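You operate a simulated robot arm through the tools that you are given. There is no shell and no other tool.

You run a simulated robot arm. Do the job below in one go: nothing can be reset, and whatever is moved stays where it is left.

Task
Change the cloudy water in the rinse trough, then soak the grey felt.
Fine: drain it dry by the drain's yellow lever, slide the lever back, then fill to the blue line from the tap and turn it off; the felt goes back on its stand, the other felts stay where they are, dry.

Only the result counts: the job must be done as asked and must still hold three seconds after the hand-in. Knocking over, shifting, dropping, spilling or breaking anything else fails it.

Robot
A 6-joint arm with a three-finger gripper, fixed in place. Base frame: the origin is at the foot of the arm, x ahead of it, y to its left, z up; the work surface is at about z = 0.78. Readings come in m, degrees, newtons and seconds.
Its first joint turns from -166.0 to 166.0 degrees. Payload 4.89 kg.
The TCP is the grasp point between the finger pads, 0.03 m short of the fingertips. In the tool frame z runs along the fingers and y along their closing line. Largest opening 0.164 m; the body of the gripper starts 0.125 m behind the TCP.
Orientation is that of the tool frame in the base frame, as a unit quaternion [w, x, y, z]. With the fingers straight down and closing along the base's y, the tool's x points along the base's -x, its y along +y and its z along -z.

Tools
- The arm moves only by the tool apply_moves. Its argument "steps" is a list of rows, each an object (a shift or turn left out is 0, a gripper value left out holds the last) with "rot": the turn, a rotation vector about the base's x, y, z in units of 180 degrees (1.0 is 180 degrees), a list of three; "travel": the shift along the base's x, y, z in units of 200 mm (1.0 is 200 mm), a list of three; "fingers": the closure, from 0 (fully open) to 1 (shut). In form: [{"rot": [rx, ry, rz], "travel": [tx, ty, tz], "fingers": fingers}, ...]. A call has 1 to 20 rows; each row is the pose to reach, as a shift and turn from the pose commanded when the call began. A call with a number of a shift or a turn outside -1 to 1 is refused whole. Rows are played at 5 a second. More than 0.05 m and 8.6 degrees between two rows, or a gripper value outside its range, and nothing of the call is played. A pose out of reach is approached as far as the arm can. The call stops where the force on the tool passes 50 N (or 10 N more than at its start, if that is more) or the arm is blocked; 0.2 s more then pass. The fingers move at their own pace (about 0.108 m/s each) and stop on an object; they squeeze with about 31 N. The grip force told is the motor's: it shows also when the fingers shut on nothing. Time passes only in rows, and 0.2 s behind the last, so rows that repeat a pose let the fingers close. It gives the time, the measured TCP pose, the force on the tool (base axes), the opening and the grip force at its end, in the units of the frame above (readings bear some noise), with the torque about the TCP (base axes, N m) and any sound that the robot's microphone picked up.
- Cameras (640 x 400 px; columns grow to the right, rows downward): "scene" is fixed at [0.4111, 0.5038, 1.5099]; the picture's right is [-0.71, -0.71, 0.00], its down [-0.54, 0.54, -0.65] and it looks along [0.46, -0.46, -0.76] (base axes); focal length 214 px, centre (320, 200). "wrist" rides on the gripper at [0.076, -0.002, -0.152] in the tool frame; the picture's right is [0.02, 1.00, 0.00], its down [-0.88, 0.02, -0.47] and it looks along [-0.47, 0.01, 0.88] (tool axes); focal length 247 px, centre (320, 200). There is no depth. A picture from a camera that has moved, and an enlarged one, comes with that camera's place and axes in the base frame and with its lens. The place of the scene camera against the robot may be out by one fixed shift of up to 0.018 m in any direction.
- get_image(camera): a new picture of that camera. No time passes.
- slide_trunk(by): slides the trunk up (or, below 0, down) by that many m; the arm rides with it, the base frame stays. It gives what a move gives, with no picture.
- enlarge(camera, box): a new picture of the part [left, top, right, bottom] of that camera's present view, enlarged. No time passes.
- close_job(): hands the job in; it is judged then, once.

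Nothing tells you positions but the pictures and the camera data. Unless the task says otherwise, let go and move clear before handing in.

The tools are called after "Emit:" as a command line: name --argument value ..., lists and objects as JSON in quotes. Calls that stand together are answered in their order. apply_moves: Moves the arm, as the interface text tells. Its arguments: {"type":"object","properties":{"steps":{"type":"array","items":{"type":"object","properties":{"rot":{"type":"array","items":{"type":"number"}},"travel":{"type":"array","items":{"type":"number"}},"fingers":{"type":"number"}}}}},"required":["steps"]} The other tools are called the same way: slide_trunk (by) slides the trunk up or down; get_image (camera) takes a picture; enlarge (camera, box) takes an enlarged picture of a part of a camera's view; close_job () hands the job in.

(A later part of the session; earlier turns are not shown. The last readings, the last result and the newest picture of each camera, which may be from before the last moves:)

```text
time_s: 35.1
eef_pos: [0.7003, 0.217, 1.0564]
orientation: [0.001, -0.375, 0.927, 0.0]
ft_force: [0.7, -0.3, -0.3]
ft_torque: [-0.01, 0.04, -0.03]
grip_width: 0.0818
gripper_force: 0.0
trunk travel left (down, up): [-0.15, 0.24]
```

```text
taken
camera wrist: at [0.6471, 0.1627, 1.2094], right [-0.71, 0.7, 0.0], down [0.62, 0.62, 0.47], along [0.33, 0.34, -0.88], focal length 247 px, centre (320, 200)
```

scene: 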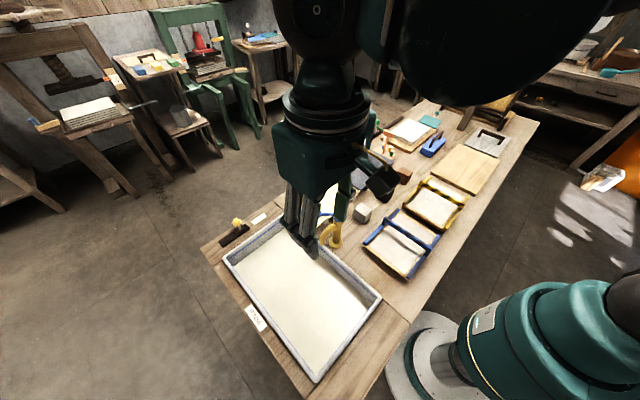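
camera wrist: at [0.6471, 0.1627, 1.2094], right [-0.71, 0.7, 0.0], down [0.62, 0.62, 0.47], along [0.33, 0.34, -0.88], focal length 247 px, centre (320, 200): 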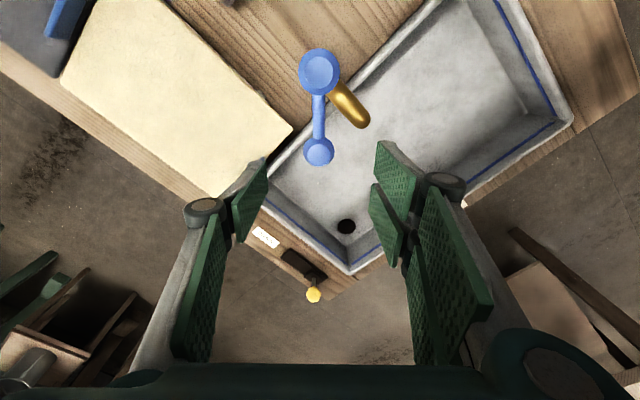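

Emit:
apply_moves --steps '[{"travel": [0, -0.01, -0.15]}, {"travel": [0, -0.01, -0.3]}, {"travel": [0, -0.01, -0.44]}, {"travel": [0, -0.01, -0.44]}]'

Emit:
get_image --camera "wrist"

Emit:
enlarge --camera "scene" --box '[280, 170, 380, 250]'

```text
time_s: 36.1
eef_pos: [0.6986, 0.2131, 0.9683]
orientation: [0.0, -0.375, 0.927, 0.0]
ft_force: [0.6, -0.1, -0.1]
ft_torque: [-0.01, 0.08, -0.02]
grip_width: 0.0819
gripper_force: 0.1
trunk travel left (down, up): [-0.15, 0.24]
```

```text
taken
camera wrist: at [0.6449, 0.1589, 1.1216], right [-0.71, 0.7, 0.0], down [0.62, 0.62, 0.47], along [0.33, 0.34, -0.88], focal length 247 px, centre (320, 200)
```

wrist: 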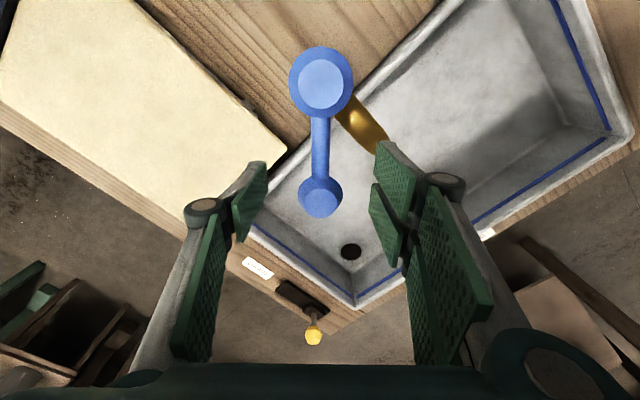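

```text
5.00 times, centred on (330, 210) of scene
camera zoom: at [0.4111, 0.5038, 1.5099], right [-0.71, -0.71, 0.0], down [-0.54, 0.54, -0.65], along [0.46, -0.46, -0.76], focal length 1072 px, centre (270, 150)
```

zoom: 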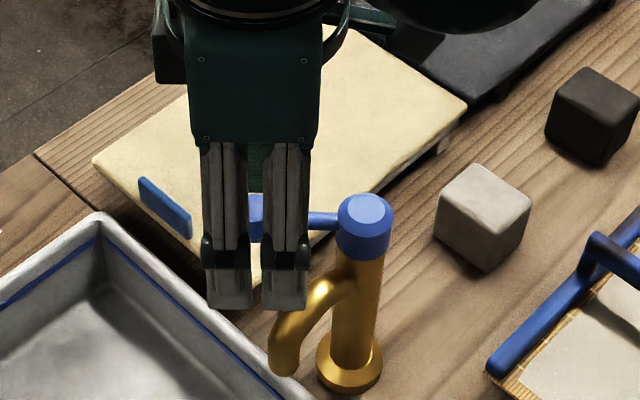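

Emit:
apply_moves --steps '[{"fingers": 1.0}, {}, {}, {}]'

Emit:
apply_moves --steps '[{"travel": [-0.011, 0.0105, 0], "rot": [0, 0, 0.0139]}, {"travel": [-0.022, 0.021, 0], "rot": [0, 0, 0.0278]}]'

```text
time_s: 37.1
eef_pos: [0.6977, 0.2128, 0.9691]
orientation: [0.0, -0.375, 0.927, 0.001]
ft_force: [-0.1, 0.6, -3.2]
ft_torque: [0.02, 0.0, -0.01]
grip_width: 0.0298
gripper_force: 44.8
trunk travel left (down, up): [-0.15, 0.24]
```

```text
time_s: 37.8
eef_pos: [0.6971, 0.2125, 0.9684]
orientation: [0.0, -0.413, 0.911, -0.002]
ft_force: [17.0, -20.2, -18.0]
ft_torque: [-0.05, 0.05, 0.05]
grip_width: 0.0299
gripper_force: 45.4
trunk travel left (down, up): [-0.15, 0.24]
stopped in row 2: the force on the tool passed its limit at 53 N (the readings are from after the stop); the commanded pose is now the measured one
```

Counter-clockwise is the closed stop. I turn the handle the other way, a little first, and watch for water.

Emit:
apply_moves --steps '[{"travel": [0.0, 0.0, 0], "rot": [0, 0, -0.025]}, {"travel": [0.02, -0.0225, 0], "rot": [0, 0, -0.053]}, {"travel": [0.038, -0.0465, 0], "rot": [0, 0, -0.08]}]'

Emit:
enlarge --camera "scene" --box '[200, 190, 400, 390]'

Emit:
get_image --camera "wrist"

```text
time_s: 38.6
eef_pos: [0.7031, 0.2068, 0.9688]
orientation: [0.001, -0.296, 0.955, -0.001]
ft_force: [22.7, 25.1, -14.5]
ft_torque: [0.48, -0.22, -0.25]
grip_width: 0.0297
gripper_force: 45.2
trunk travel left (down, up): [-0.15, 0.24]
```

```text
2.00 times, centred on (300, 290) of scene
camera zoom: at [0.4111, 0.5038, 1.5099], right [-0.71, -0.71, 0.0], down [-0.54, 0.54, -0.65], along [0.46, -0.46, -0.76], focal length 429 px, centre (360, 20)
```

zoom: 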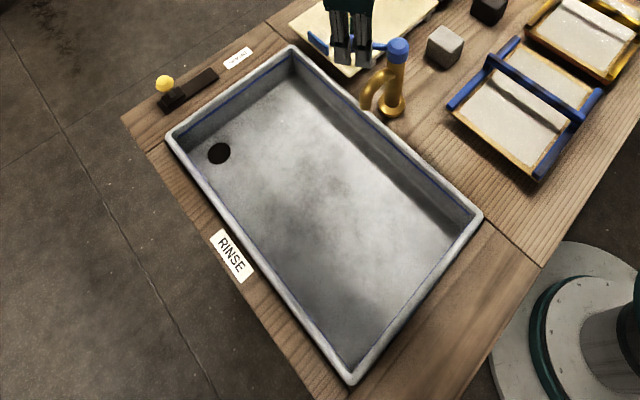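

```text
taken
camera wrist: at [0.6419, 0.1636, 1.1223], right [-0.58, 0.81, 0.0], down [0.71, 0.51, 0.47], along [0.39, 0.28, -0.88], focal length 247 px, centre (320, 200)
```

wrist: 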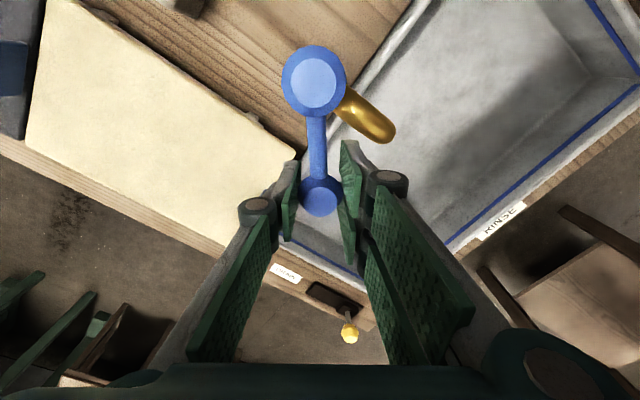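

Emit:
apply_moves --steps '[{"travel": [0.0245, -0.016, 0], "rot": [0, 0, -0.0261]}, {"travel": [0.0385, -0.043, 0], "rot": [0, 0, -0.0522]}]'

Emit:
enlarge --camera "scene" --box '[300, 190, 400, 290]'

```text
time_s: 39.2
eef_pos: [0.7112, 0.1973, 0.97]
orientation: [-0.001, -0.216, 0.976, -0.001]
ft_force: [0.8, 7.8, -17.6]
ft_torque: [-0.09, 0.26, -0.41]
grip_width: 0.0296
gripper_force: 44.9
trunk travel left (down, up): [-0.15, 0.24]
```

```text
4.00 times, centred on (350, 240) of scene
camera zoom: at [0.4111, 0.5038, 1.5099], right [-0.71, -0.71, 0.0], down [-0.54, 0.54, -0.65], along [0.46, -0.46, -0.76], focal length 858 px, centre (200, 40)
```

zoom: 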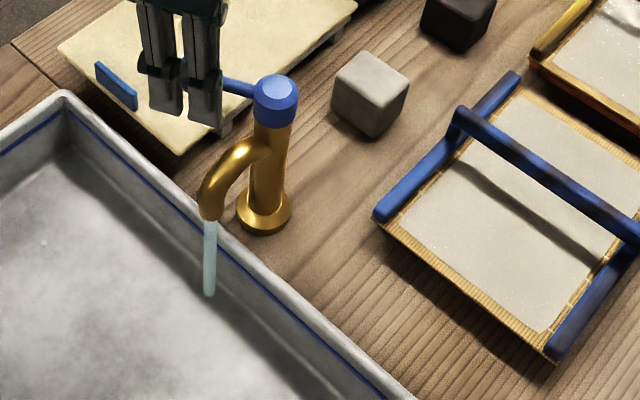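

Water is running at about 20° of turn. I hold here and watch the level closely against the blue line.

Emit:
apply_moves --steps '[{}, {}, {}, {}, {}, {}, {}, {}, {}]'

Emit:
enlarge --camera "scene" --box '[200, 190, 400, 390]'

Emit:
get_image --camera "wrist"

```text
time_s: 41.2
eef_pos: [0.7116, 0.197, 0.9707]
orientation: [0.0, -0.216, 0.976, 0.0]
ft_force: [-18.1, -9.3, -27.6]
ft_torque: [-0.01, 0.16, 0.05]
grip_width: 0.0296
gripper_force: 45.0
trunk travel left (down, up): [-0.15, 0.24]
```

```text
2.00 times, centred on (300, 290) of scene
camera zoom: at [0.4111, 0.5038, 1.5099], right [-0.71, -0.71, 0.0], down [-0.54, 0.54, -0.65], along [0.46, -0.46, -0.76], focal length 429 px, centre (360, 20)
```

zoom: 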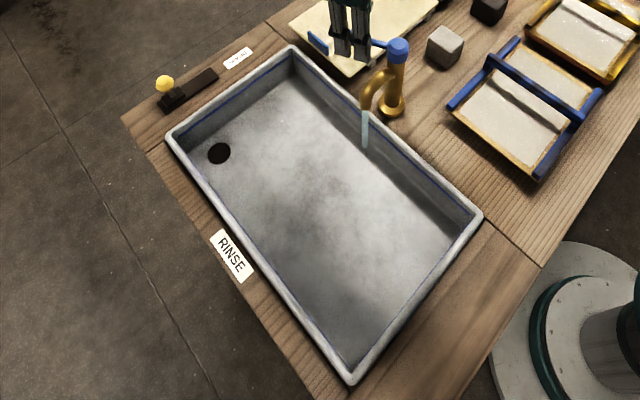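

```text
taken
camera wrist: at [0.6427, 0.164, 1.123], right [-0.44, 0.9, 0.0], down [0.79, 0.39, 0.47], along [0.43, 0.21, -0.88], focal length 247 px, centre (320, 200)
```

wrist: 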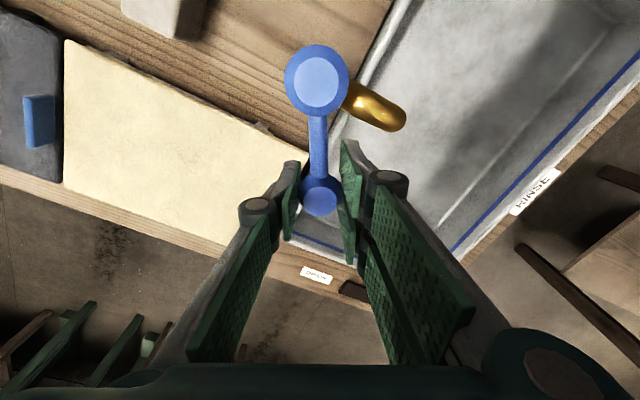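

Emit:
apply_moves --steps '[{"fingers": 0.7}, {}, {}, {}, {}, {}, {}, {}, {}, {}, {}, {}, {}, {}, {}, {}, {}, {}, {}, {}]'

Emit:
enlarge --camera "scene" --box '[200, 190, 400, 390]'

Emit:
get_image --camera "wrist"

```text
time_s: 45.4
eef_pos: [0.7113, 0.1964, 0.9702]
orientation: [0.001, -0.216, 0.976, -0.001]
ft_force: [-0.7, -0.7, 0.5]
ft_torque: [0.01, -0.03, 0.0]
grip_width: 0.0494
gripper_force: 0.0
trunk travel left (down, up): [-0.15, 0.24]
```

```text
2.00 times, centred on (300, 290) of scene
camera zoom: at [0.4111, 0.5038, 1.5099], right [-0.71, -0.71, 0.0], down [-0.54, 0.54, -0.65], along [0.46, -0.46, -0.76], focal length 429 px, centre (360, 20)
```

zoom: 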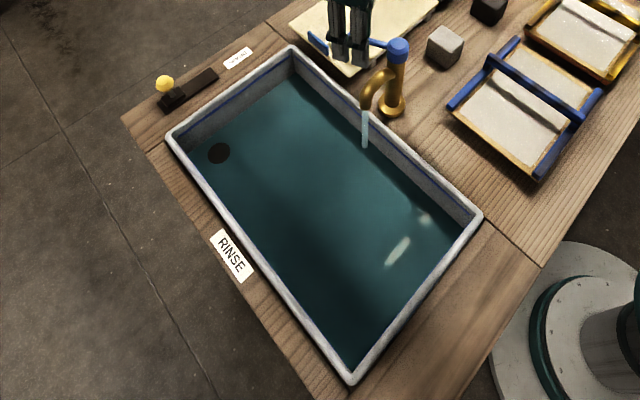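

```text
taken
camera wrist: at [0.6427, 0.1642, 1.1231], right [-0.44, 0.9, 0.0], down [0.79, 0.39, 0.47], along [0.43, 0.21, -0.88], focal length 247 px, centre (320, 200)
```

wrist: 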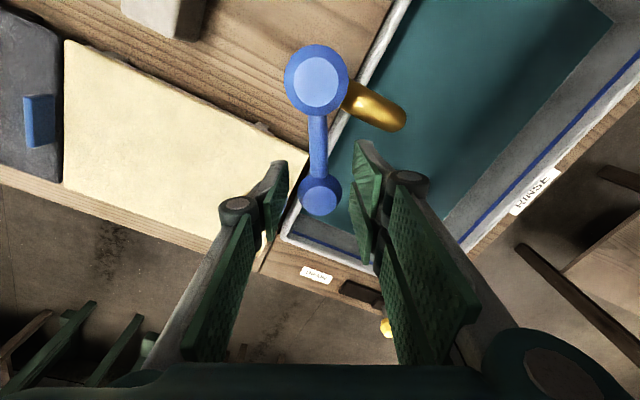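

Emit:
apply_moves --steps '[{}, {}, {}, {}, {}, {}, {}, {}, {}, {}, {}, {}, {}, {}, {}, {}, {}, {}, {}, {}]'

Emit:
enlarge --camera "scene" --box '[220, 205, 320, 275]'

Emit:
enlarge --camera "scene" --box '[310, 250, 390, 310]'

```text
time_s: 49.6
eef_pos: [0.7115, 0.1984, 0.9699]
orientation: [0.0, -0.216, 0.976, -0.001]
ft_force: [-1.0, 0.1, 0.9]
ft_torque: [-0.01, -0.01, -0.01]
grip_width: 0.0491
gripper_force: 0.1
trunk travel left (down, up): [-0.15, 0.24]
```

```text
5.71 times, centred on (270, 240) of scene
camera zoom: at [0.4111, 0.5038, 1.5099], right [-0.71, -0.71, 0.0], down [-0.54, 0.54, -0.65], along [0.46, -0.46, -0.76], focal length 1226 px, centre (606, -29)
```

zoom: 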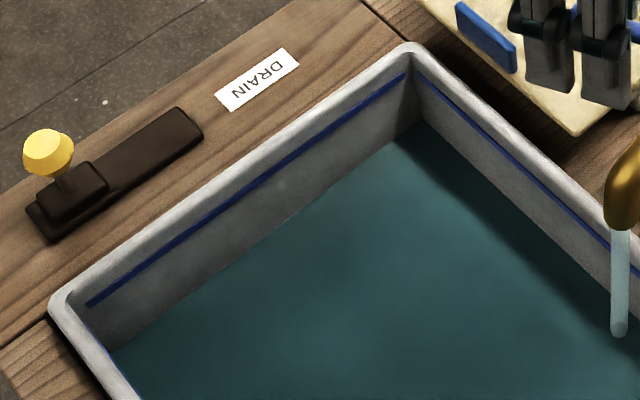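

```text
6.67 times, centred on (350, 280) of scene
camera zoom: at [0.4111, 0.5038, 1.5099], right [-0.71, -0.71, 0.0], down [-0.54, 0.54, -0.65], along [0.46, -0.46, -0.76], focal length 1430 px, centre (120, -333)
```

zoom: 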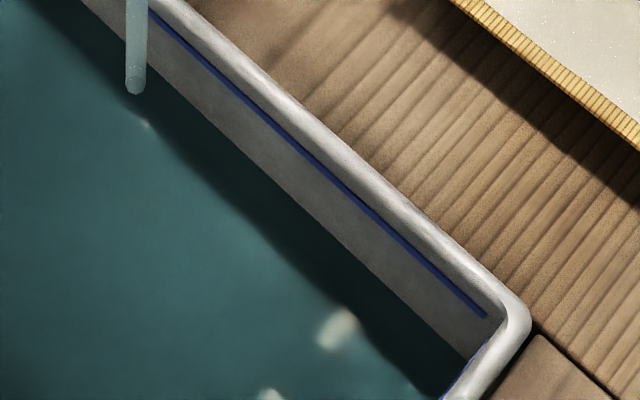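

Emit:
apply_moves --steps '[{}, {}, {}, {}, {}, {}, {}, {}, {}, {}, {}, {}, {}, {}, {}, {}, {}, {}, {}, {}]'

Emit:
enlarge --camera "scene" --box '[220, 205, 320, 275]'

```text
time_s: 53.8
eef_pos: [0.7109, 0.197, 0.971]
orientation: [0.001, -0.217, 0.976, -0.001]
ft_force: [0.1, -0.5, 0.2]
ft_torque: [-0.03, 0.01, -0.02]
grip_width: 0.0496
gripper_force: 0.1
trunk travel left (down, up): [-0.15, 0.24]
```

```text
5.71 times, centred on (270, 240) of scene
camera zoom: at [0.4111, 0.5038, 1.5099], right [-0.71, -0.71, 0.0], down [-0.54, 0.54, -0.65], along [0.46, -0.46, -0.76], focal length 1226 px, centre (606, -29)
```

zoom: 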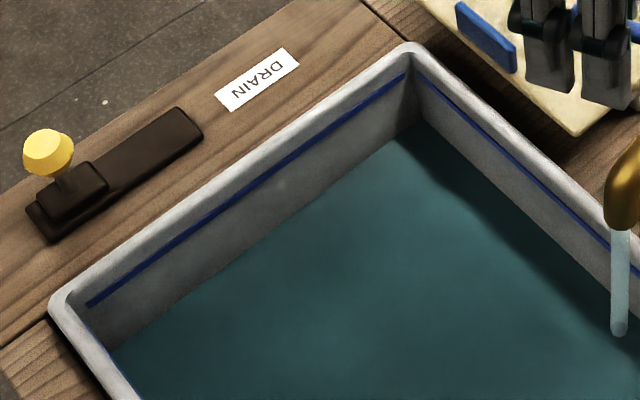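

The level hardly rises at this opening, so I open the tap further and measure again.

Emit:
apply_moves --steps '[{"fingers": 1.0}, {}, {}, {"travel": [0.009, -0.02, 0], "rot": [0, 0, -0.0195]}, {"travel": [0.0175, -0.0405, 0], "rot": [0, 0, -0.0389]}, {"travel": [0.025, -0.064, 0], "rot": [0, 0, -0.061]}, {"travel": [0.031, -0.087, 0], "rot": [0, 0, -0.0833]}, {"travel": [0.0345, -0.108, 0], "rot": [0, 0, -0.1028]}, {"travel": [0.037, -0.1295, 0], "rot": [0, 0, -0.1222]}]'

Emit:
enlarge --camera "scene" --box '[220, 205, 320, 275]'

Emit:
get_image --camera "wrist"

```text
time_s: 55.8
eef_pos: [0.7193, 0.1716, 0.9694]
orientation: [0.0, -0.027, 1.0, -0.001]
ft_force: [26.8, 6.0, 22.9]
ft_torque: [-0.01, -0.21, -0.32]
grip_width: 0.0295
gripper_force: 45.3
trunk travel left (down, up): [-0.15, 0.24]
```

```text
5.71 times, centred on (270, 240) of scene
camera zoom: at [0.4111, 0.5038, 1.5099], right [-0.71, -0.71, 0.0], down [-0.54, 0.54, -0.65], along [0.46, -0.46, -0.76], focal length 1226 px, centre (606, -29)
```

zoom: 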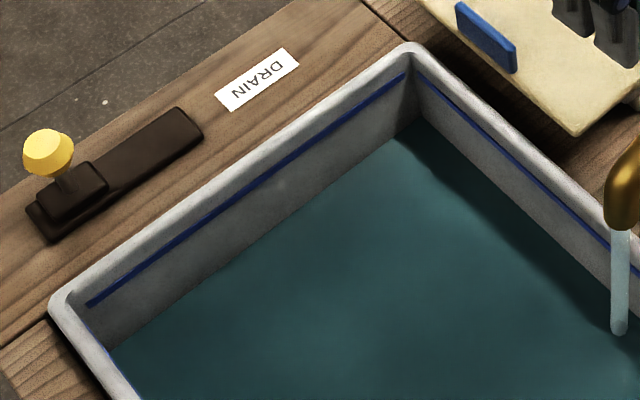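

```text
taken
camera wrist: at [0.6427, 0.1662, 1.1228], right [-0.07, 1.0, 0.0], down [0.88, 0.07, 0.47], along [0.47, 0.03, -0.88], focal length 247 px, centre (320, 200)
```

wrist: 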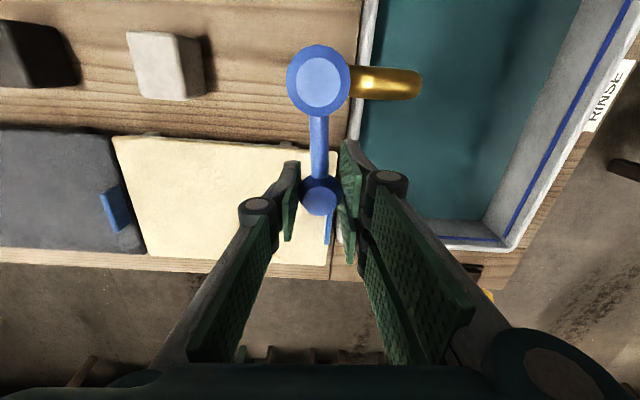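

Emit:
apply_moves --steps '[{"fingers": 0.7}, {}, {}, {}, {}, {}, {}, {}, {}, {}]'

Emit:
enlarge --camera "scene" --box '[220, 205, 320, 275]'

```text
time_s: 58.0
eef_pos: [0.719, 0.1711, 0.9694]
orientation: [0.0, -0.027, 1.0, -0.001]
ft_force: [0.8, -0.1, -0.5]
ft_torque: [-0.01, 0.03, 0.0]
grip_width: 0.0491
gripper_force: 0.0
trunk travel left (down, up): [-0.15, 0.24]
```

```text
5.71 times, centred on (270, 240) of scene
camera zoom: at [0.4111, 0.5038, 1.5099], right [-0.71, -0.71, 0.0], down [-0.54, 0.54, -0.65], along [0.46, -0.46, -0.76], focal length 1226 px, centre (606, -29)
```

zoom: 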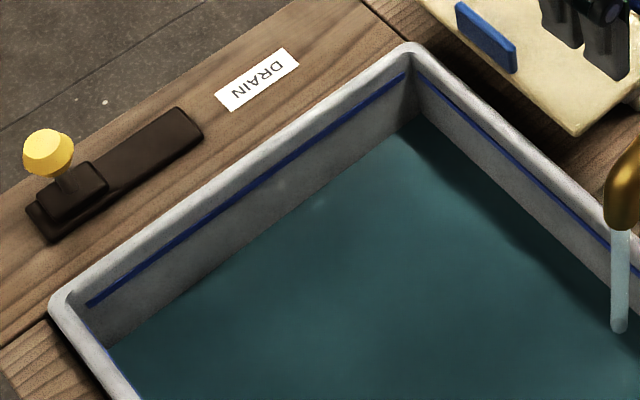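

Emit:
apply_moves --steps '[{}, {}, {}, {}, {}, {}, {}, {}, {}, {}, {}, {}, {}, {}, {}, {}, {}, {}, {}, {}]'

Emit:
enlarge --camera "scene" --box '[220, 205, 320, 275]'

```text
time_s: 62.2
eef_pos: [0.7172, 0.1722, 0.9693]
orientation: [-0.001, -0.026, 1.0, -0.001]
ft_force: [-0.8, -0.1, -0.1]
ft_torque: [0.02, -0.02, -0.05]
grip_width: 0.0492
gripper_force: 0.1
trunk travel left (down, up): [-0.15, 0.24]
```

```text
5.71 times, centred on (270, 240) of scene
camera zoom: at [0.4111, 0.5038, 1.5099], right [-0.71, -0.71, 0.0], down [-0.54, 0.54, -0.65], along [0.46, -0.46, -0.76], focal length 1226 px, centre (606, -29)
```

zoom: 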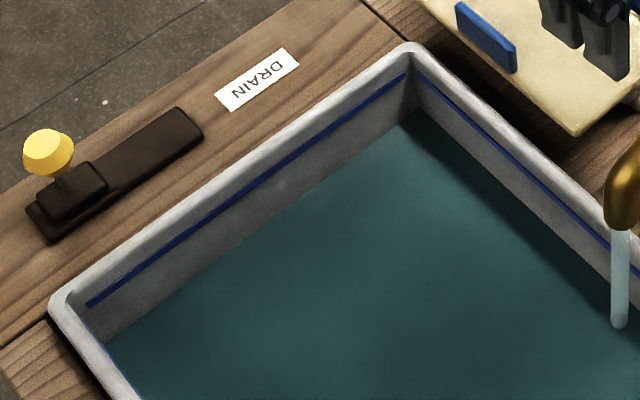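

Emit:
apply_moves --steps '[{}, {}, {}, {}, {}, {}, {}, {}, {}, {}, {}, {}, {}, {}, {}, {}, {}, {}, {}, {}]'

Emit:
apply_moves --steps '[{}, {}, {}, {}, {}, {}, {}, {}, {}, {}, {}, {}, {}, {}, {}, {}, {}, {}, {}, {}]'

Emit:
enlarge --camera "scene" --box '[220, 205, 320, 275]'

Emit:
enlarge --camera "wrist" --box '[400, 100, 640, 260]'

```text
time_s: 66.4
eef_pos: [0.7174, 0.1717, 0.9705]
orientation: [0.0, -0.027, 1.0, -0.001]
ft_force: [0.2, -0.4, 0.0]
ft_torque: [0.0, -0.04, -0.01]
grip_width: 0.049
gripper_force: 0.1
trunk travel left (down, up): [-0.15, 0.24]
```

```text
time_s: 70.6
eef_pos: [0.7176, 0.1711, 0.9691]
orientation: [0.0, -0.027, 1.0, -0.001]
ft_force: [0.5, -0.8, -0.6]
ft_torque: [0.01, -0.04, -0.02]
grip_width: 0.049
gripper_force: 0.2
trunk travel left (down, up): [-0.15, 0.24]
```

```text
5.71 times, centred on (270, 240) of scene
camera zoom: at [0.4111, 0.5038, 1.5099], right [-0.71, -0.71, 0.0], down [-0.54, 0.54, -0.65], along [0.46, -0.46, -0.76], focal length 1226 px, centre (606, -29)
```

zoom: 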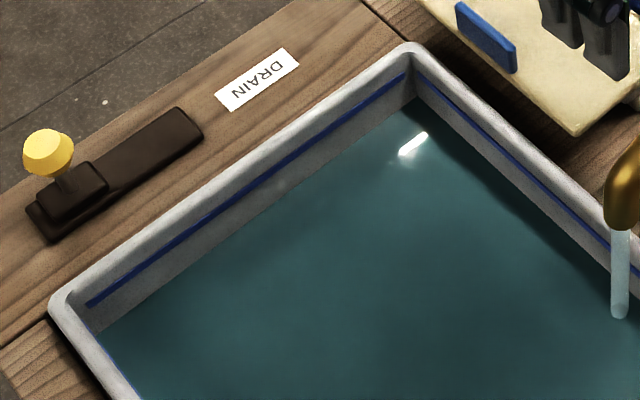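

```text
2.50 times, centred on (520, 180) of wrist
camera zoom: at [0.6419, 0.1662, 1.1227], right [-0.07, 1.0, 0.0], down [0.88, 0.07, 0.47], along [0.47, 0.03, -0.88], focal length 617 px, centre (-180, 250)
```

zoom: 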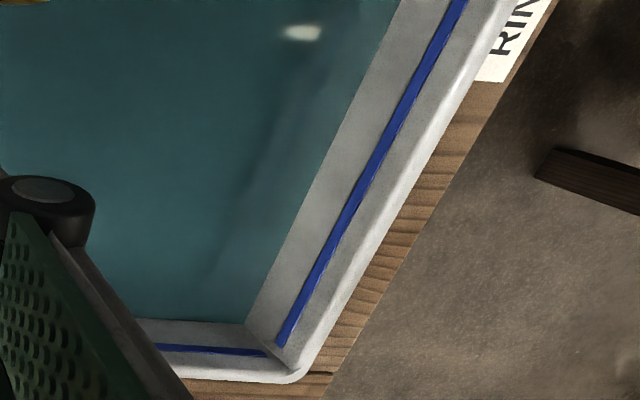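

Emit:
apply_moves --steps '[{}, {}, {}, {}, {}, {}, {}, {}, {}, {}, {}, {}, {}, {}, {}, {}, {}, {}, {}, {}]'

Emit:
apply_moves --steps '[{}, {}, {}, {}, {}, {}, {}, {}, {}, {}, {}, {}, {}, {}]'

Emit:
enlarge --camera "scene" --box '[250, 205, 300, 240]'

Emit:
enlarge --camera "wrist" --box '[400, 100, 640, 260]'

```text
time_s: 74.8
eef_pos: [0.718, 0.1703, 0.9699]
orientation: [-0.001, -0.027, 1.0, -0.002]
ft_force: [-0.5, -0.1, -0.7]
ft_torque: [0.0, 0.01, 0.01]
grip_width: 0.049
gripper_force: 0.0
trunk travel left (down, up): [-0.15, 0.24]
```

```text
time_s: 77.8
eef_pos: [0.7173, 0.1711, 0.9691]
orientation: [0.0, -0.026, 1.0, -0.001]
ft_force: [0.3, -0.4, 0.4]
ft_torque: [-0.01, 0.0, 0.02]
grip_width: 0.0493
gripper_force: 0.1
trunk travel left (down, up): [-0.15, 0.24]
```

```text
11.43 times, centred on (275, 222) of scene
camera zoom: at [0.4111, 0.5038, 1.5099], right [-0.71, -0.71, 0.0], down [-0.54, 0.54, -0.65], along [0.46, -0.46, -0.76], focal length 2451 px, centre (834, -57)
```

zoom: 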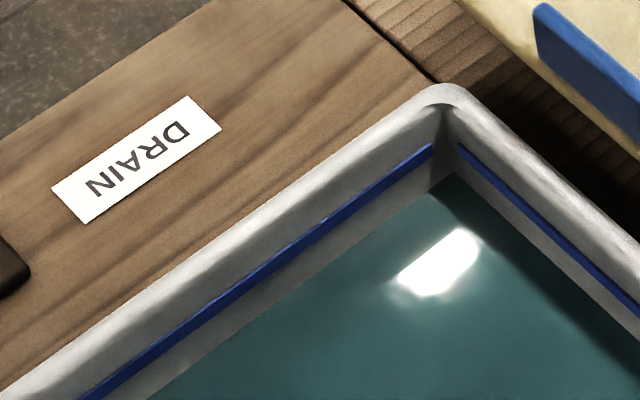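

```text
2.50 times, centred on (520, 180) of wrist
camera zoom: at [0.6419, 0.1662, 1.1227], right [-0.07, 1.0, 0.0], down [0.88, 0.07, 0.47], along [0.47, 0.03, -0.88], focal length 617 px, centre (-180, 250)
```

zoom: 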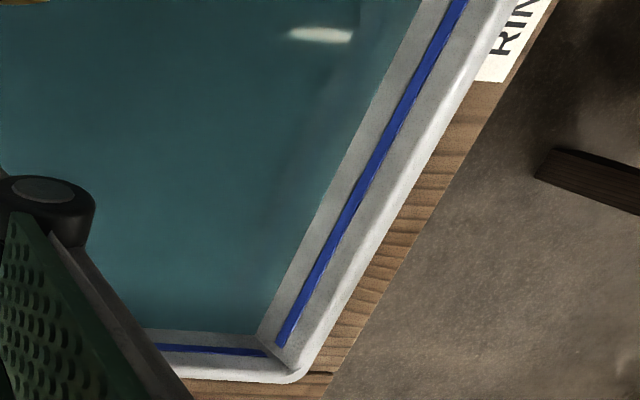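

Emit:
apply_moves --steps '[{}, {}, {}, {}, {}, {}, {}, {}, {}, {}, {}, {}, {}, {}, {}, {}, {}, {}, {}, {}]'

Emit:
apply_moves --steps '[{}, {}, {}, {}, {}, {}, {}, {}, {}, {}]'

Emit:
enlarge --camera "scene" --box '[250, 205, 300, 240]'

Emit:
enlarge --camera "wrist" --box '[400, 100, 640, 260]'

```text
time_s: 82.0
eef_pos: [0.717, 0.1717, 0.9702]
orientation: [0.001, -0.027, 1.0, -0.001]
ft_force: [-0.5, -0.1, 0.4]
ft_torque: [0.01, 0.01, -0.01]
grip_width: 0.049
gripper_force: 0.0
trunk travel left (down, up): [-0.15, 0.24]
```

```text
time_s: 84.2
eef_pos: [0.7186, 0.1718, 0.9704]
orientation: [-0.001, -0.026, 1.0, -0.001]
ft_force: [0.9, 0.8, 0.3]
ft_torque: [-0.02, -0.04, -0.03]
grip_width: 0.0492
gripper_force: 0.1
trunk travel left (down, up): [-0.15, 0.24]
```

```text
11.43 times, centred on (275, 222) of scene
camera zoom: at [0.4111, 0.5038, 1.5099], right [-0.71, -0.71, 0.0], down [-0.54, 0.54, -0.65], along [0.46, -0.46, -0.76], focal length 2451 px, centre (834, -57)
```

zoom: 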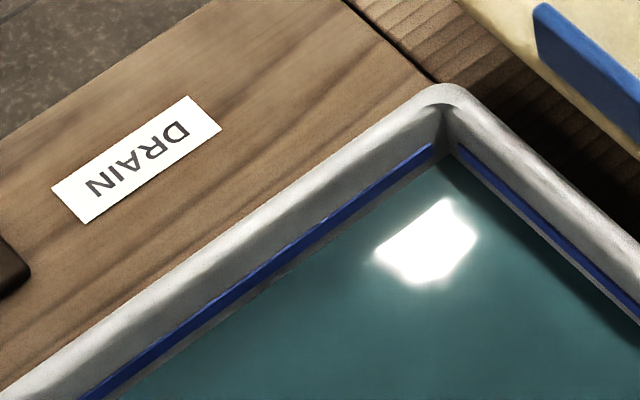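

```text
2.50 times, centred on (520, 180) of wrist
camera zoom: at [0.6419, 0.1662, 1.1227], right [-0.07, 1.0, 0.0], down [0.88, 0.07, 0.47], along [0.47, 0.03, -0.88], focal length 617 px, centre (-180, 250)
```

zoom: 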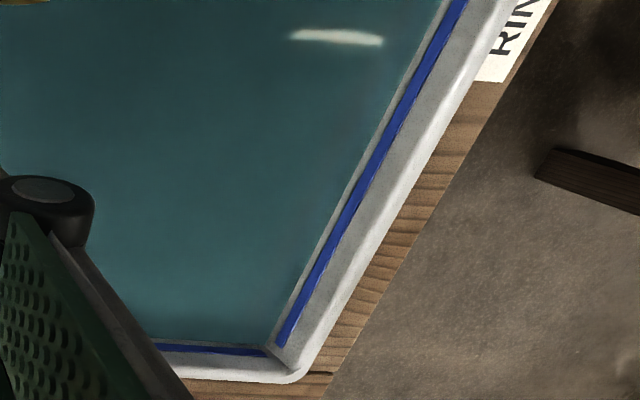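

The water is just under the line. After a brief wait I grip the ball and turn it back to the closed stop.

Emit:
apply_moves --steps '[{}, {}, {}, {}, {}, {}, {"fingers": 1.0}, {}, {"travel": [-0.0075, 0.036, 0], "rot": [0, 0, 0.0333]}, {"travel": [-0.016, 0.071, 0], "rot": [0, 0, 0.0667]}, {"travel": [-0.0285, 0.1055, 0], "rot": [0, 0, 0.1]}, {"travel": [-0.0445, 0.138, 0], "rot": [0, 0, 0.1333]}, {"travel": [-0.064, 0.169, 0], "rot": [0, 0, 0.1667]}, {"travel": [-0.0825, 0.193, 0], "rot": [0, 0, 0.1972]}, {"travel": [-0.103, 0.215, 0], "rot": [0, 0, 0.225]}, {"travel": [-0.1115, 0.2235, 0], "rot": [0, 0, 0.225]}]'

Emit:
enlarge --camera "scene" --box '[250, 205, 300, 240]'

Emit:
enlarge --camera "scene" --box '[290, 190, 390, 260]'

Emit:
get_image --camera "wrist"

```text
time_s: 87.6
eef_pos: [0.6968, 0.214, 0.9715]
orientation: [0.002, -0.37, 0.929, -0.001]
ft_force: [6.8, -35.8, -11.6]
ft_torque: [-0.27, 0.29, -0.08]
grip_width: 0.03
gripper_force: 44.8
trunk travel left (down, up): [-0.15, 0.24]
```

```text
11.43 times, centred on (275, 222) of scene
camera zoom: at [0.4111, 0.5038, 1.5099], right [-0.71, -0.71, 0.0], down [-0.54, 0.54, -0.65], along [0.46, -0.46, -0.76], focal length 2451 px, centre (834, -57)
```

zoom: 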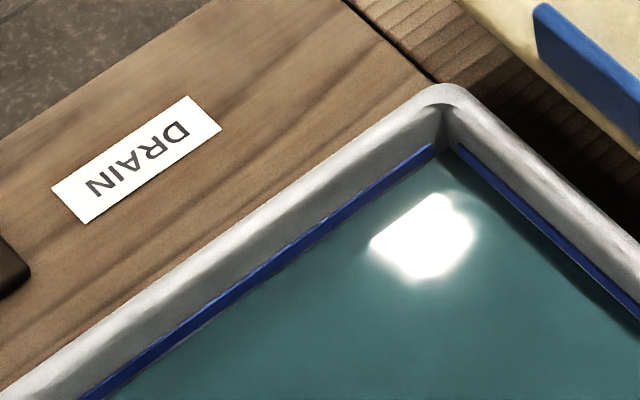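

```text
5.71 times, centred on (340, 225) of scene
camera zoom: at [0.4111, 0.5038, 1.5099], right [-0.71, -0.71, 0.0], down [-0.54, 0.54, -0.65], along [0.46, -0.46, -0.76], focal length 1226 px, centre (206, 57)
```

zoom: 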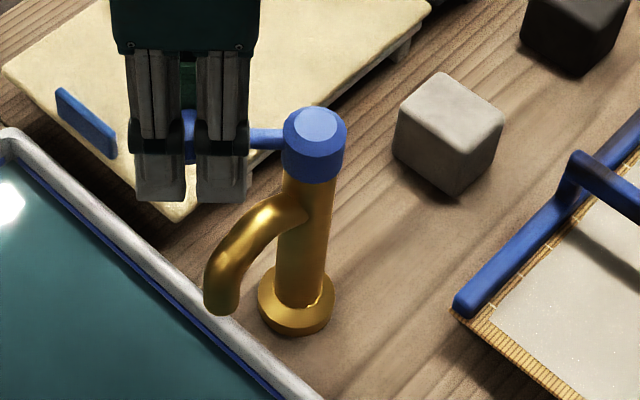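

```text
taken
camera wrist: at [0.6435, 0.1612, 1.123], right [-0.7, 0.71, 0.0], down [0.62, 0.62, 0.47], along [0.34, 0.33, -0.88], focal length 247 px, centre (320, 200)
```

wrist: 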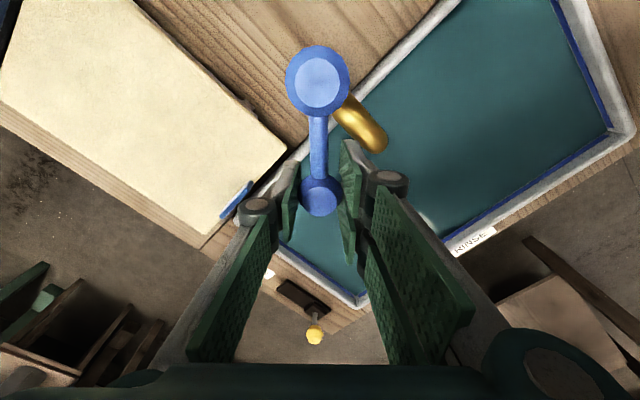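

Emit:
enlarge --camera "wrist" --box '[540, 80, 640, 160]'

Emit:
enlarge --camera "scene" --box '[220, 225, 270, 260]'

Emit:
enlarge --camera "scene" --box '[340, 265, 390, 300]'

```text
5.00 times, centred on (590, 120) of wrist
camera zoom: at [0.6435, 0.1612, 1.123], right [-0.7, 0.71, 0.0], down [0.62, 0.62, 0.47], along [0.34, 0.33, -0.88], focal length 1235 px, centre (-1030, 600)
```

zoom: 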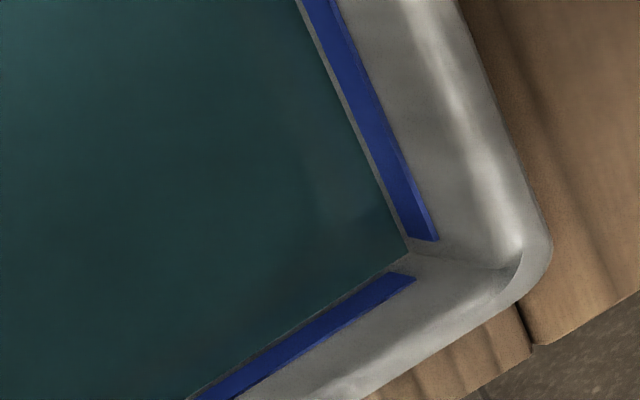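

```text
11.43 times, centred on (245, 242) of scene
camera zoom: at [0.4111, 0.5038, 1.5099], right [-0.71, -0.71, 0.0], down [-0.54, 0.54, -0.65], along [0.46, -0.46, -0.76], focal length 2451 px, centre (1177, -286)
```

zoom: 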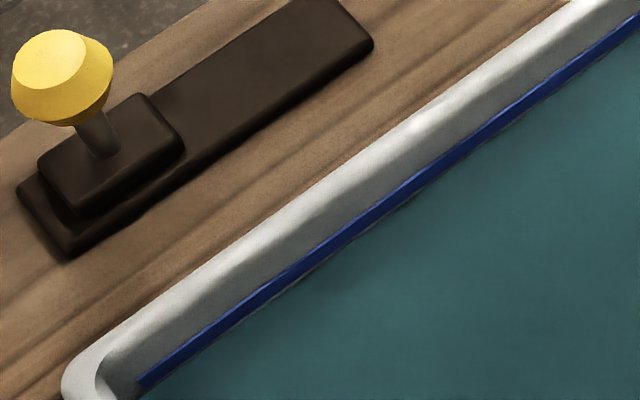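

```text
11.43 times, centred on (365, 282) of scene
camera zoom: at [0.4111, 0.5038, 1.5099], right [-0.71, -0.71, 0.0], down [-0.54, 0.54, -0.65], along [0.46, -0.46, -0.76], focal length 2451 px, centre (-194, -743)
```

zoom: 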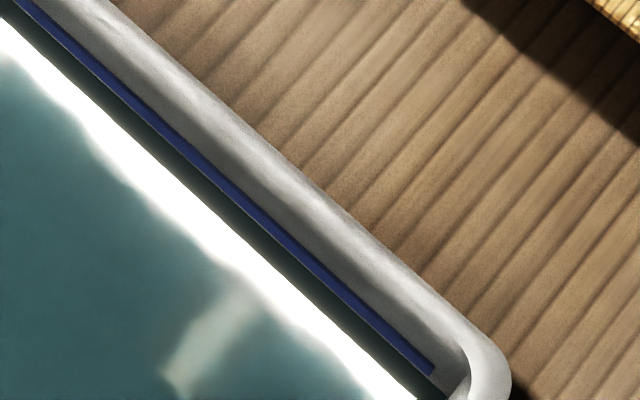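

The tap is shut and the level lies just a hair under the line. I loosen to a light cage around the ball and give one short extra spurt to bring it onto the line.

Emit:
apply_moves --steps '[{"fingers": 0.79}, {}, {}]'

```text
time_s: 88.4
eef_pos: [0.6964, 0.216, 0.9704]
orientation: [0.0, -0.371, 0.929, 0.0]
ft_force: [7.0, -3.4, 0.5]
ft_torque: [-0.01, -0.02, 0.06]
grip_width: 0.0373
gripper_force: 3.1
trunk travel left (down, up): [-0.15, 0.24]
```

Emit:
apply_moves --steps '[{"travel": [0.0255, -0.026, 0], "rot": [0, 0, -0.0278]}, {"travel": [0.0475, -0.0545, 0], "rot": [0, 0, -0.0611]}, {"travel": [0.067, -0.0855, 0], "rot": [0, 0, -0.0944]}, {"travel": [0.083, -0.118, 0], "rot": [0, 0, -0.1278]}, {"travel": [0.0955, -0.1525, 0], "rot": [0, 0, -0.1611]}, {"travel": [0.104, -0.1875, 0], "rot": [0, 0, -0.1944]}, {"travel": [0.109, -0.2235, 0], "rot": [0, 0, -0.2278]}, {"travel": [0.109, -0.2235, 0], "rot": [0, 0, -0.2278]}, {"travel": [0.109, -0.2235, 0], "rot": [0, 0, -0.2278]}, {"travel": [0.109, -0.2235, 0], "rot": [0, 0, -0.2278]}, {"travel": [0.104, -0.1875, 0], "rot": [0, 0, -0.1944]}, {"travel": [0.0955, -0.1525, 0], "rot": [0, 0, -0.1611]}, {"travel": [0.083, -0.118, 0], "rot": [0, 0, -0.1278]}, {"travel": [0.067, -0.0855, 0], "rot": [0, 0, -0.0944]}, {"travel": [0.0475, -0.0545, 0], "rot": [0, 0, -0.0611]}, {"travel": [0.0255, -0.026, 0], "rot": [0, 0, -0.0278]}, {"travel": [0.0085, -0.0085, 0], "rot": [0, 0, -0.005]}, {"travel": [0.0, 0.0, 0], "rot": [0, 0, 0]}, {"travel": [-0.0065, 0.0065, 0], "rot": [0, 0, 0]}]'

Emit:
enlarge --camera "scene" --box '[250, 205, 300, 240]'

Emit:
enlarge --camera "scene" --box '[290, 190, 390, 260]'

Emit:
enlarge --camera "wrist" --box '[540, 80, 640, 160]'

```text
time_s: 92.4
eef_pos: [0.6946, 0.2165, 0.9702]
orientation: [0.0, -0.37, 0.929, -0.002]
ft_force: [8.9, -10.2, 5.7]
ft_torque: [-0.11, -0.1, -0.05]
grip_width: 0.04
gripper_force: 6.7
trunk travel left (down, up): [-0.15, 0.24]
```

```text
11.43 times, centred on (275, 222) of scene
camera zoom: at [0.4111, 0.5038, 1.5099], right [-0.71, -0.71, 0.0], down [-0.54, 0.54, -0.65], along [0.46, -0.46, -0.76], focal length 2451 px, centre (834, -57)
```

zoom: 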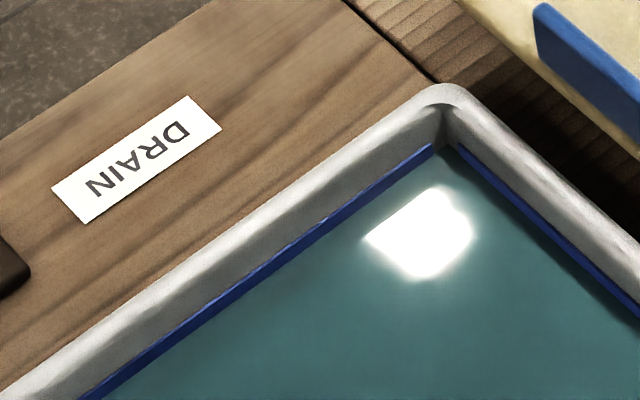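

```text
5.71 times, centred on (340, 225) of scene
camera zoom: at [0.4111, 0.5038, 1.5099], right [-0.71, -0.71, 0.0], down [-0.54, 0.54, -0.65], along [0.46, -0.46, -0.76], focal length 1226 px, centre (206, 57)
```

zoom: 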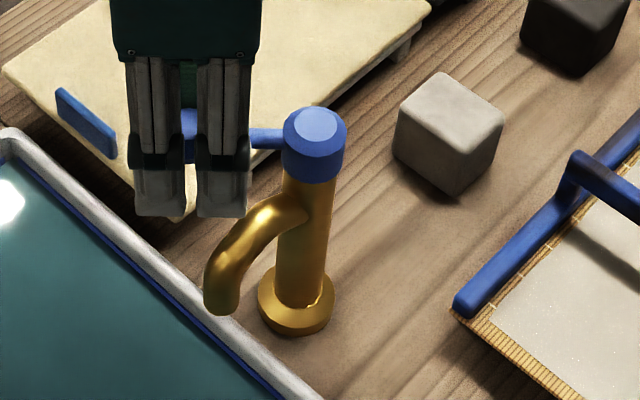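

```text
5.00 times, centred on (590, 120) of wrist
camera zoom: at [0.6402, 0.164, 1.1228], right [-0.7, 0.71, 0.0], down [0.62, 0.62, 0.47], along [0.34, 0.33, -0.88], focal length 1235 px, centre (-1030, 600)
```

zoom: 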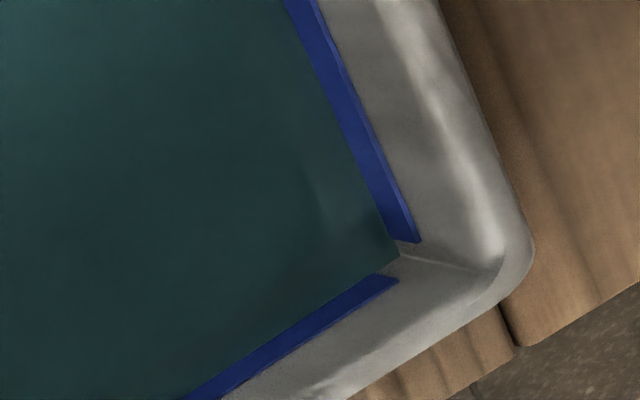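

The level now meets the line and the tap is shut with no stream. I open, rise clear and go look at the grey felt's tab from closer up.

Emit:
apply_moves --steps '[{"travel": [0.005, -0.005, 0], "fingers": 0.5}, {"travel": [0.005, -0.005, 0]}, {"travel": [0.005, -0.005, 0.2]}, {"travel": [0.005, -0.005, 0.4]}, {"travel": [0.005, -0.005, 0.6]}, {"travel": [0.005, -0.005, 0.8]}, {"travel": [0.005, -0.2, 0.8], "rot": [0, 0, -0.0403]}, {"travel": [0.005, -0.4, 0.8], "rot": [0, 0, -0.0806]}, {"travel": [0.005, -0.6, 0.8], "rot": [0, 0, -0.1208]}, {"travel": [0.005, -0.8, 0.8], "rot": [0, 0, -0.1611]}, {"travel": [0.005, -1.0, 0.8], "rot": [0, 0, -0.2014]}, {"travel": [0.005, -1.0, 0.8], "rot": [0, 0, -0.2417]}]'

Emit:
apply_moves --steps '[{"travel": [0.05, -0.15, -0.1]}, {"travel": [0.1, -0.3, -0.2]}, {"travel": [0.15, -0.45, -0.3]}, {"travel": [0.15, -0.54, -0.3]}, {"travel": [0.15, -0.54, -0.3]}]'

Emit:
get_image --camera "wrist"

Emit:
enlarge --camera "scene" --box '[200, 190, 400, 390]'

```text
time_s: 95.0
eef_pos: [0.6951, 0.0143, 1.1321]
orientation: [0.0, 0.001, 1.0, -0.001]
ft_force: [0.0, -0.5, 0.7]
ft_torque: [0.01, -0.03, 0.02]
grip_width: 0.0821
gripper_force: 0.0
trunk travel left (down, up): [-0.15, 0.24]
```

```text
time_s: 96.2
eef_pos: [0.7286, -0.0924, 1.0694]
orientation: [0.0, 0.0, 1.0, -0.001]
ft_force: [0.3, -0.2, -1.0]
ft_torque: [0.06, 0.04, -0.02]
grip_width: 0.082
gripper_force: 0.1
trunk travel left (down, up): [-0.15, 0.24]
```

```text
taken
camera wrist: at [0.6519, -0.0929, 1.2217], right [-0.02, 1.0, 0.0], down [0.88, 0.02, 0.47], along [0.47, 0.01, -0.88], focal length 247 px, centre (320, 200)
```

wrist: 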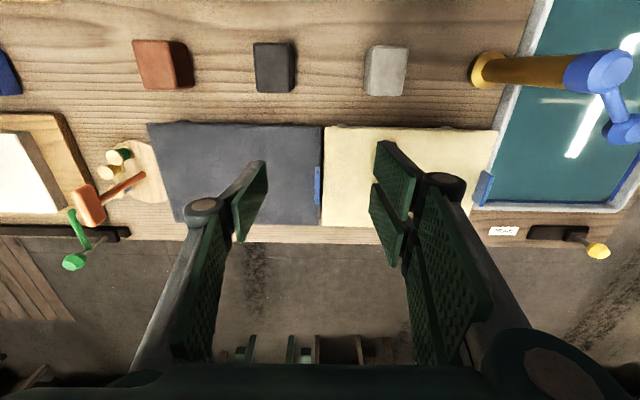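

```text
2.00 times, centred on (300, 290) of scene
camera zoom: at [0.4111, 0.5038, 1.5099], right [-0.71, -0.71, 0.0], down [-0.54, 0.54, -0.65], along [0.46, -0.46, -0.76], focal length 429 px, centre (360, 20)
```

zoom: 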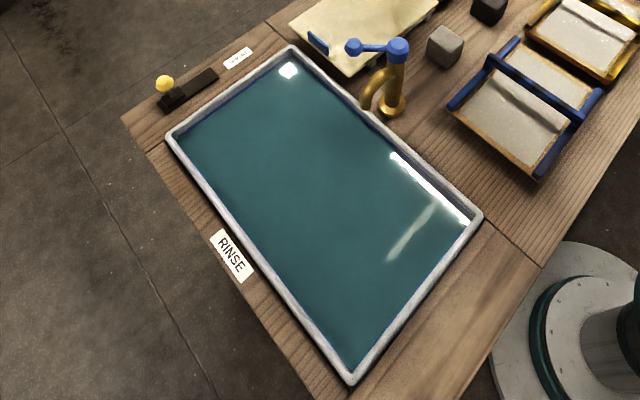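

Emit:
enlarge --camera "wrist" --box '[270, 110, 370, 240]'

Emit:
enlarge --camera "scene" --box '[320, 150, 400, 210]'

Emit:
enlarge --camera "wrist" --box '[130, 110, 290, 240]'

```text
3.08 times, centred on (320, 175) of wrist
camera zoom: at [0.6519, -0.0929, 1.2217], right [-0.02, 1.0, 0.0], down [0.88, 0.02, 0.47], along [0.47, 0.01, -0.88], focal length 760 px, centre (320, 277)
```

zoom: 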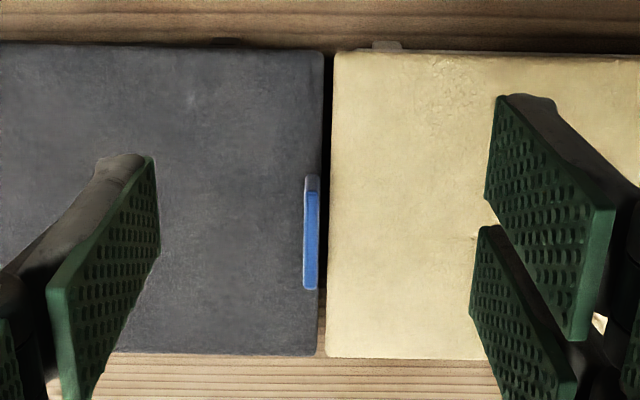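

```text
6.67 times, centred on (360, 180) of scene
camera zoom: at [0.4111, 0.5038, 1.5099], right [-0.71, -0.71, 0.0], down [-0.54, 0.54, -0.65], along [0.46, -0.46, -0.76], focal length 1430 px, centre (53, 333)
```

zoom: 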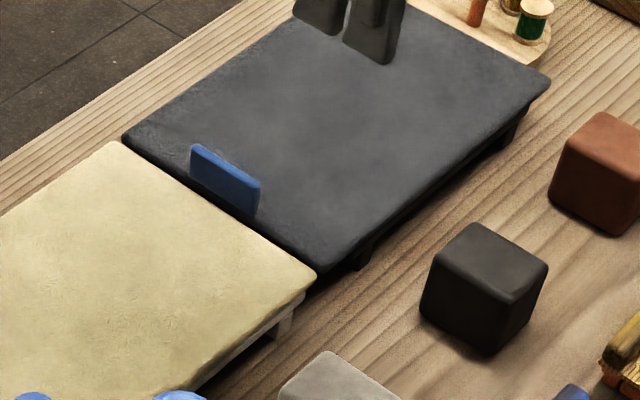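

```text
3.08 times, centred on (210, 175) of wrist
camera zoom: at [0.6519, -0.0929, 1.2217], right [-0.02, 1.0, 0.0], down [0.88, 0.02, 0.47], along [0.47, 0.01, -0.88], focal length 760 px, centre (658, 277)
```

zoom: 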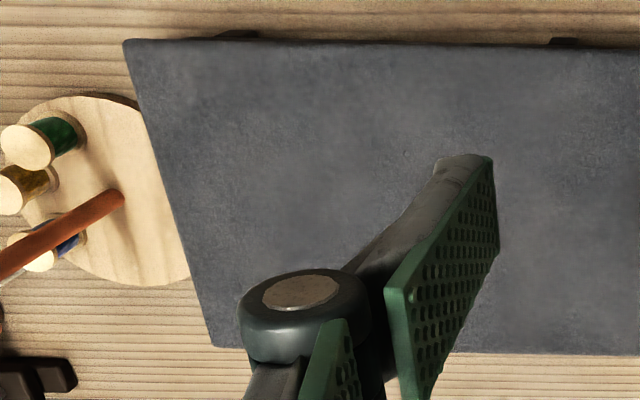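

Emit:
apply_moves --steps '[{"travel": [0.05, -0.005, -0.2]}, {"travel": [0.1, -0.01, -0.4]}, {"travel": [0.15, -0.01, -0.55]}, {"travel": [0.15, -0.01, -0.55]}]'

Emit:
get_image --camera "wrist"

Emit:
enlarge --camera "wrist" --box '[260, 90, 380, 220]'

```text
time_s: 97.2
eef_pos: [0.7574, -0.0929, 0.9606]
orientation: [0.0, 0.0, 1.0, -0.001]
ft_force: [-0.5, -1.0, -0.9]
ft_torque: [0.0, 0.07, 0.01]
grip_width: 0.0819
gripper_force: 0.1
trunk travel left (down, up): [-0.15, 0.24]
```

```text
taken
camera wrist: at [0.6821, -0.094, 1.1123], right [-0.02, 1.0, 0.0], down [0.88, 0.02, 0.47], along [0.47, 0.01, -0.88], focal length 247 px, centre (320, 200)
```

wrist: 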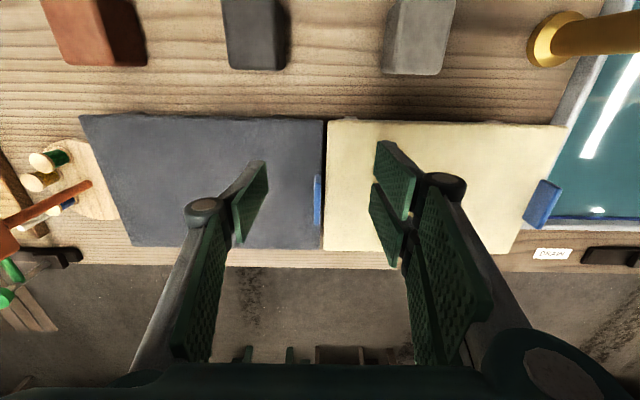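

```text
3.08 times, centred on (320, 155) of wrist
camera zoom: at [0.6821, -0.094, 1.1123], right [-0.02, 1.0, 0.0], down [0.88, 0.02, 0.47], along [0.47, 0.01, -0.88], focal length 760 px, centre (320, 338)
```

zoom: 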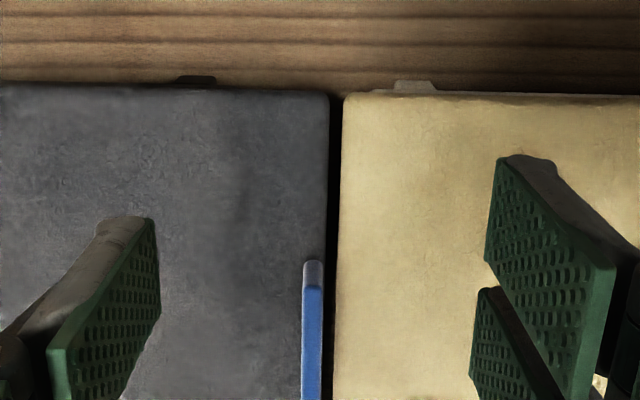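

The tab spans about x 0.804–0.863 at y −0.094, standing 0.028 tall on the felt (felt top z ≈ 0.814). I go down over it, keeping the fingertips a few mm above both felts.

Emit:
apply_moves --steps '[{"travel": [0.2, -0.003, -0.05]}, {"travel": [0.383, -0.005, -0.1]}, {"travel": [0.383, -0.005, -0.3]}, {"travel": [0.383, -0.005, -0.45]}, {"travel": [0.383, -0.005, -0.545]}, {"travel": [0.383, -0.005, -0.545]}]'

Emit:
get_image --camera "wrist"

Emit:
enlarge --camera "scene" --box '[300, 130, 400, 210]'

```text
time_s: 98.6
eef_pos: [0.8313, -0.0956, 0.8506]
orientation: [0.0, 0.0, 1.0, 0.0]
ft_force: [0.4, 0.6, -0.9]
ft_torque: [0.04, 0.05, 0.02]
grip_width: 0.0821
gripper_force: 0.0
trunk travel left (down, up): [-0.15, 0.24]
```

```text
taken
camera wrist: at [0.7558, -0.0965, 1.0039], right [-0.02, 1.0, 0.0], down [0.88, 0.02, 0.47], along [0.47, 0.01, -0.88], focal length 247 px, centre (320, 200)
```

wrist: 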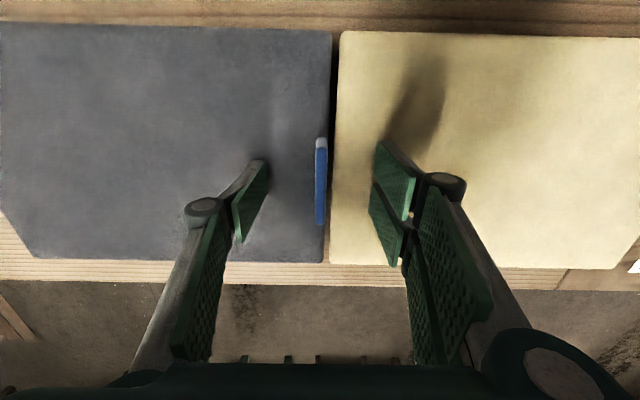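

```text
5.00 times, centred on (350, 170) of scene
camera zoom: at [0.4111, 0.5038, 1.5099], right [-0.71, -0.71, 0.0], down [-0.54, 0.54, -0.65], along [0.46, -0.46, -0.76], focal length 1072 px, centre (170, 350)
```

zoom: 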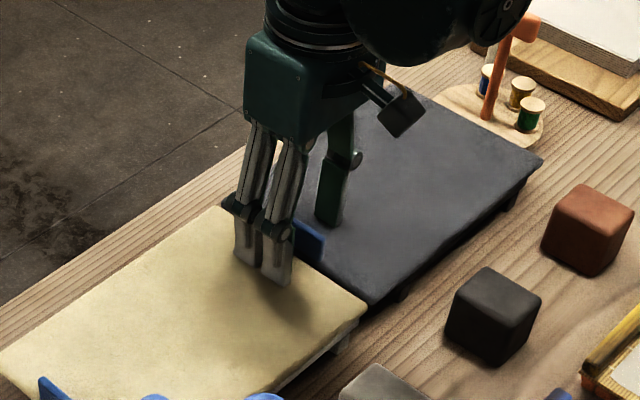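

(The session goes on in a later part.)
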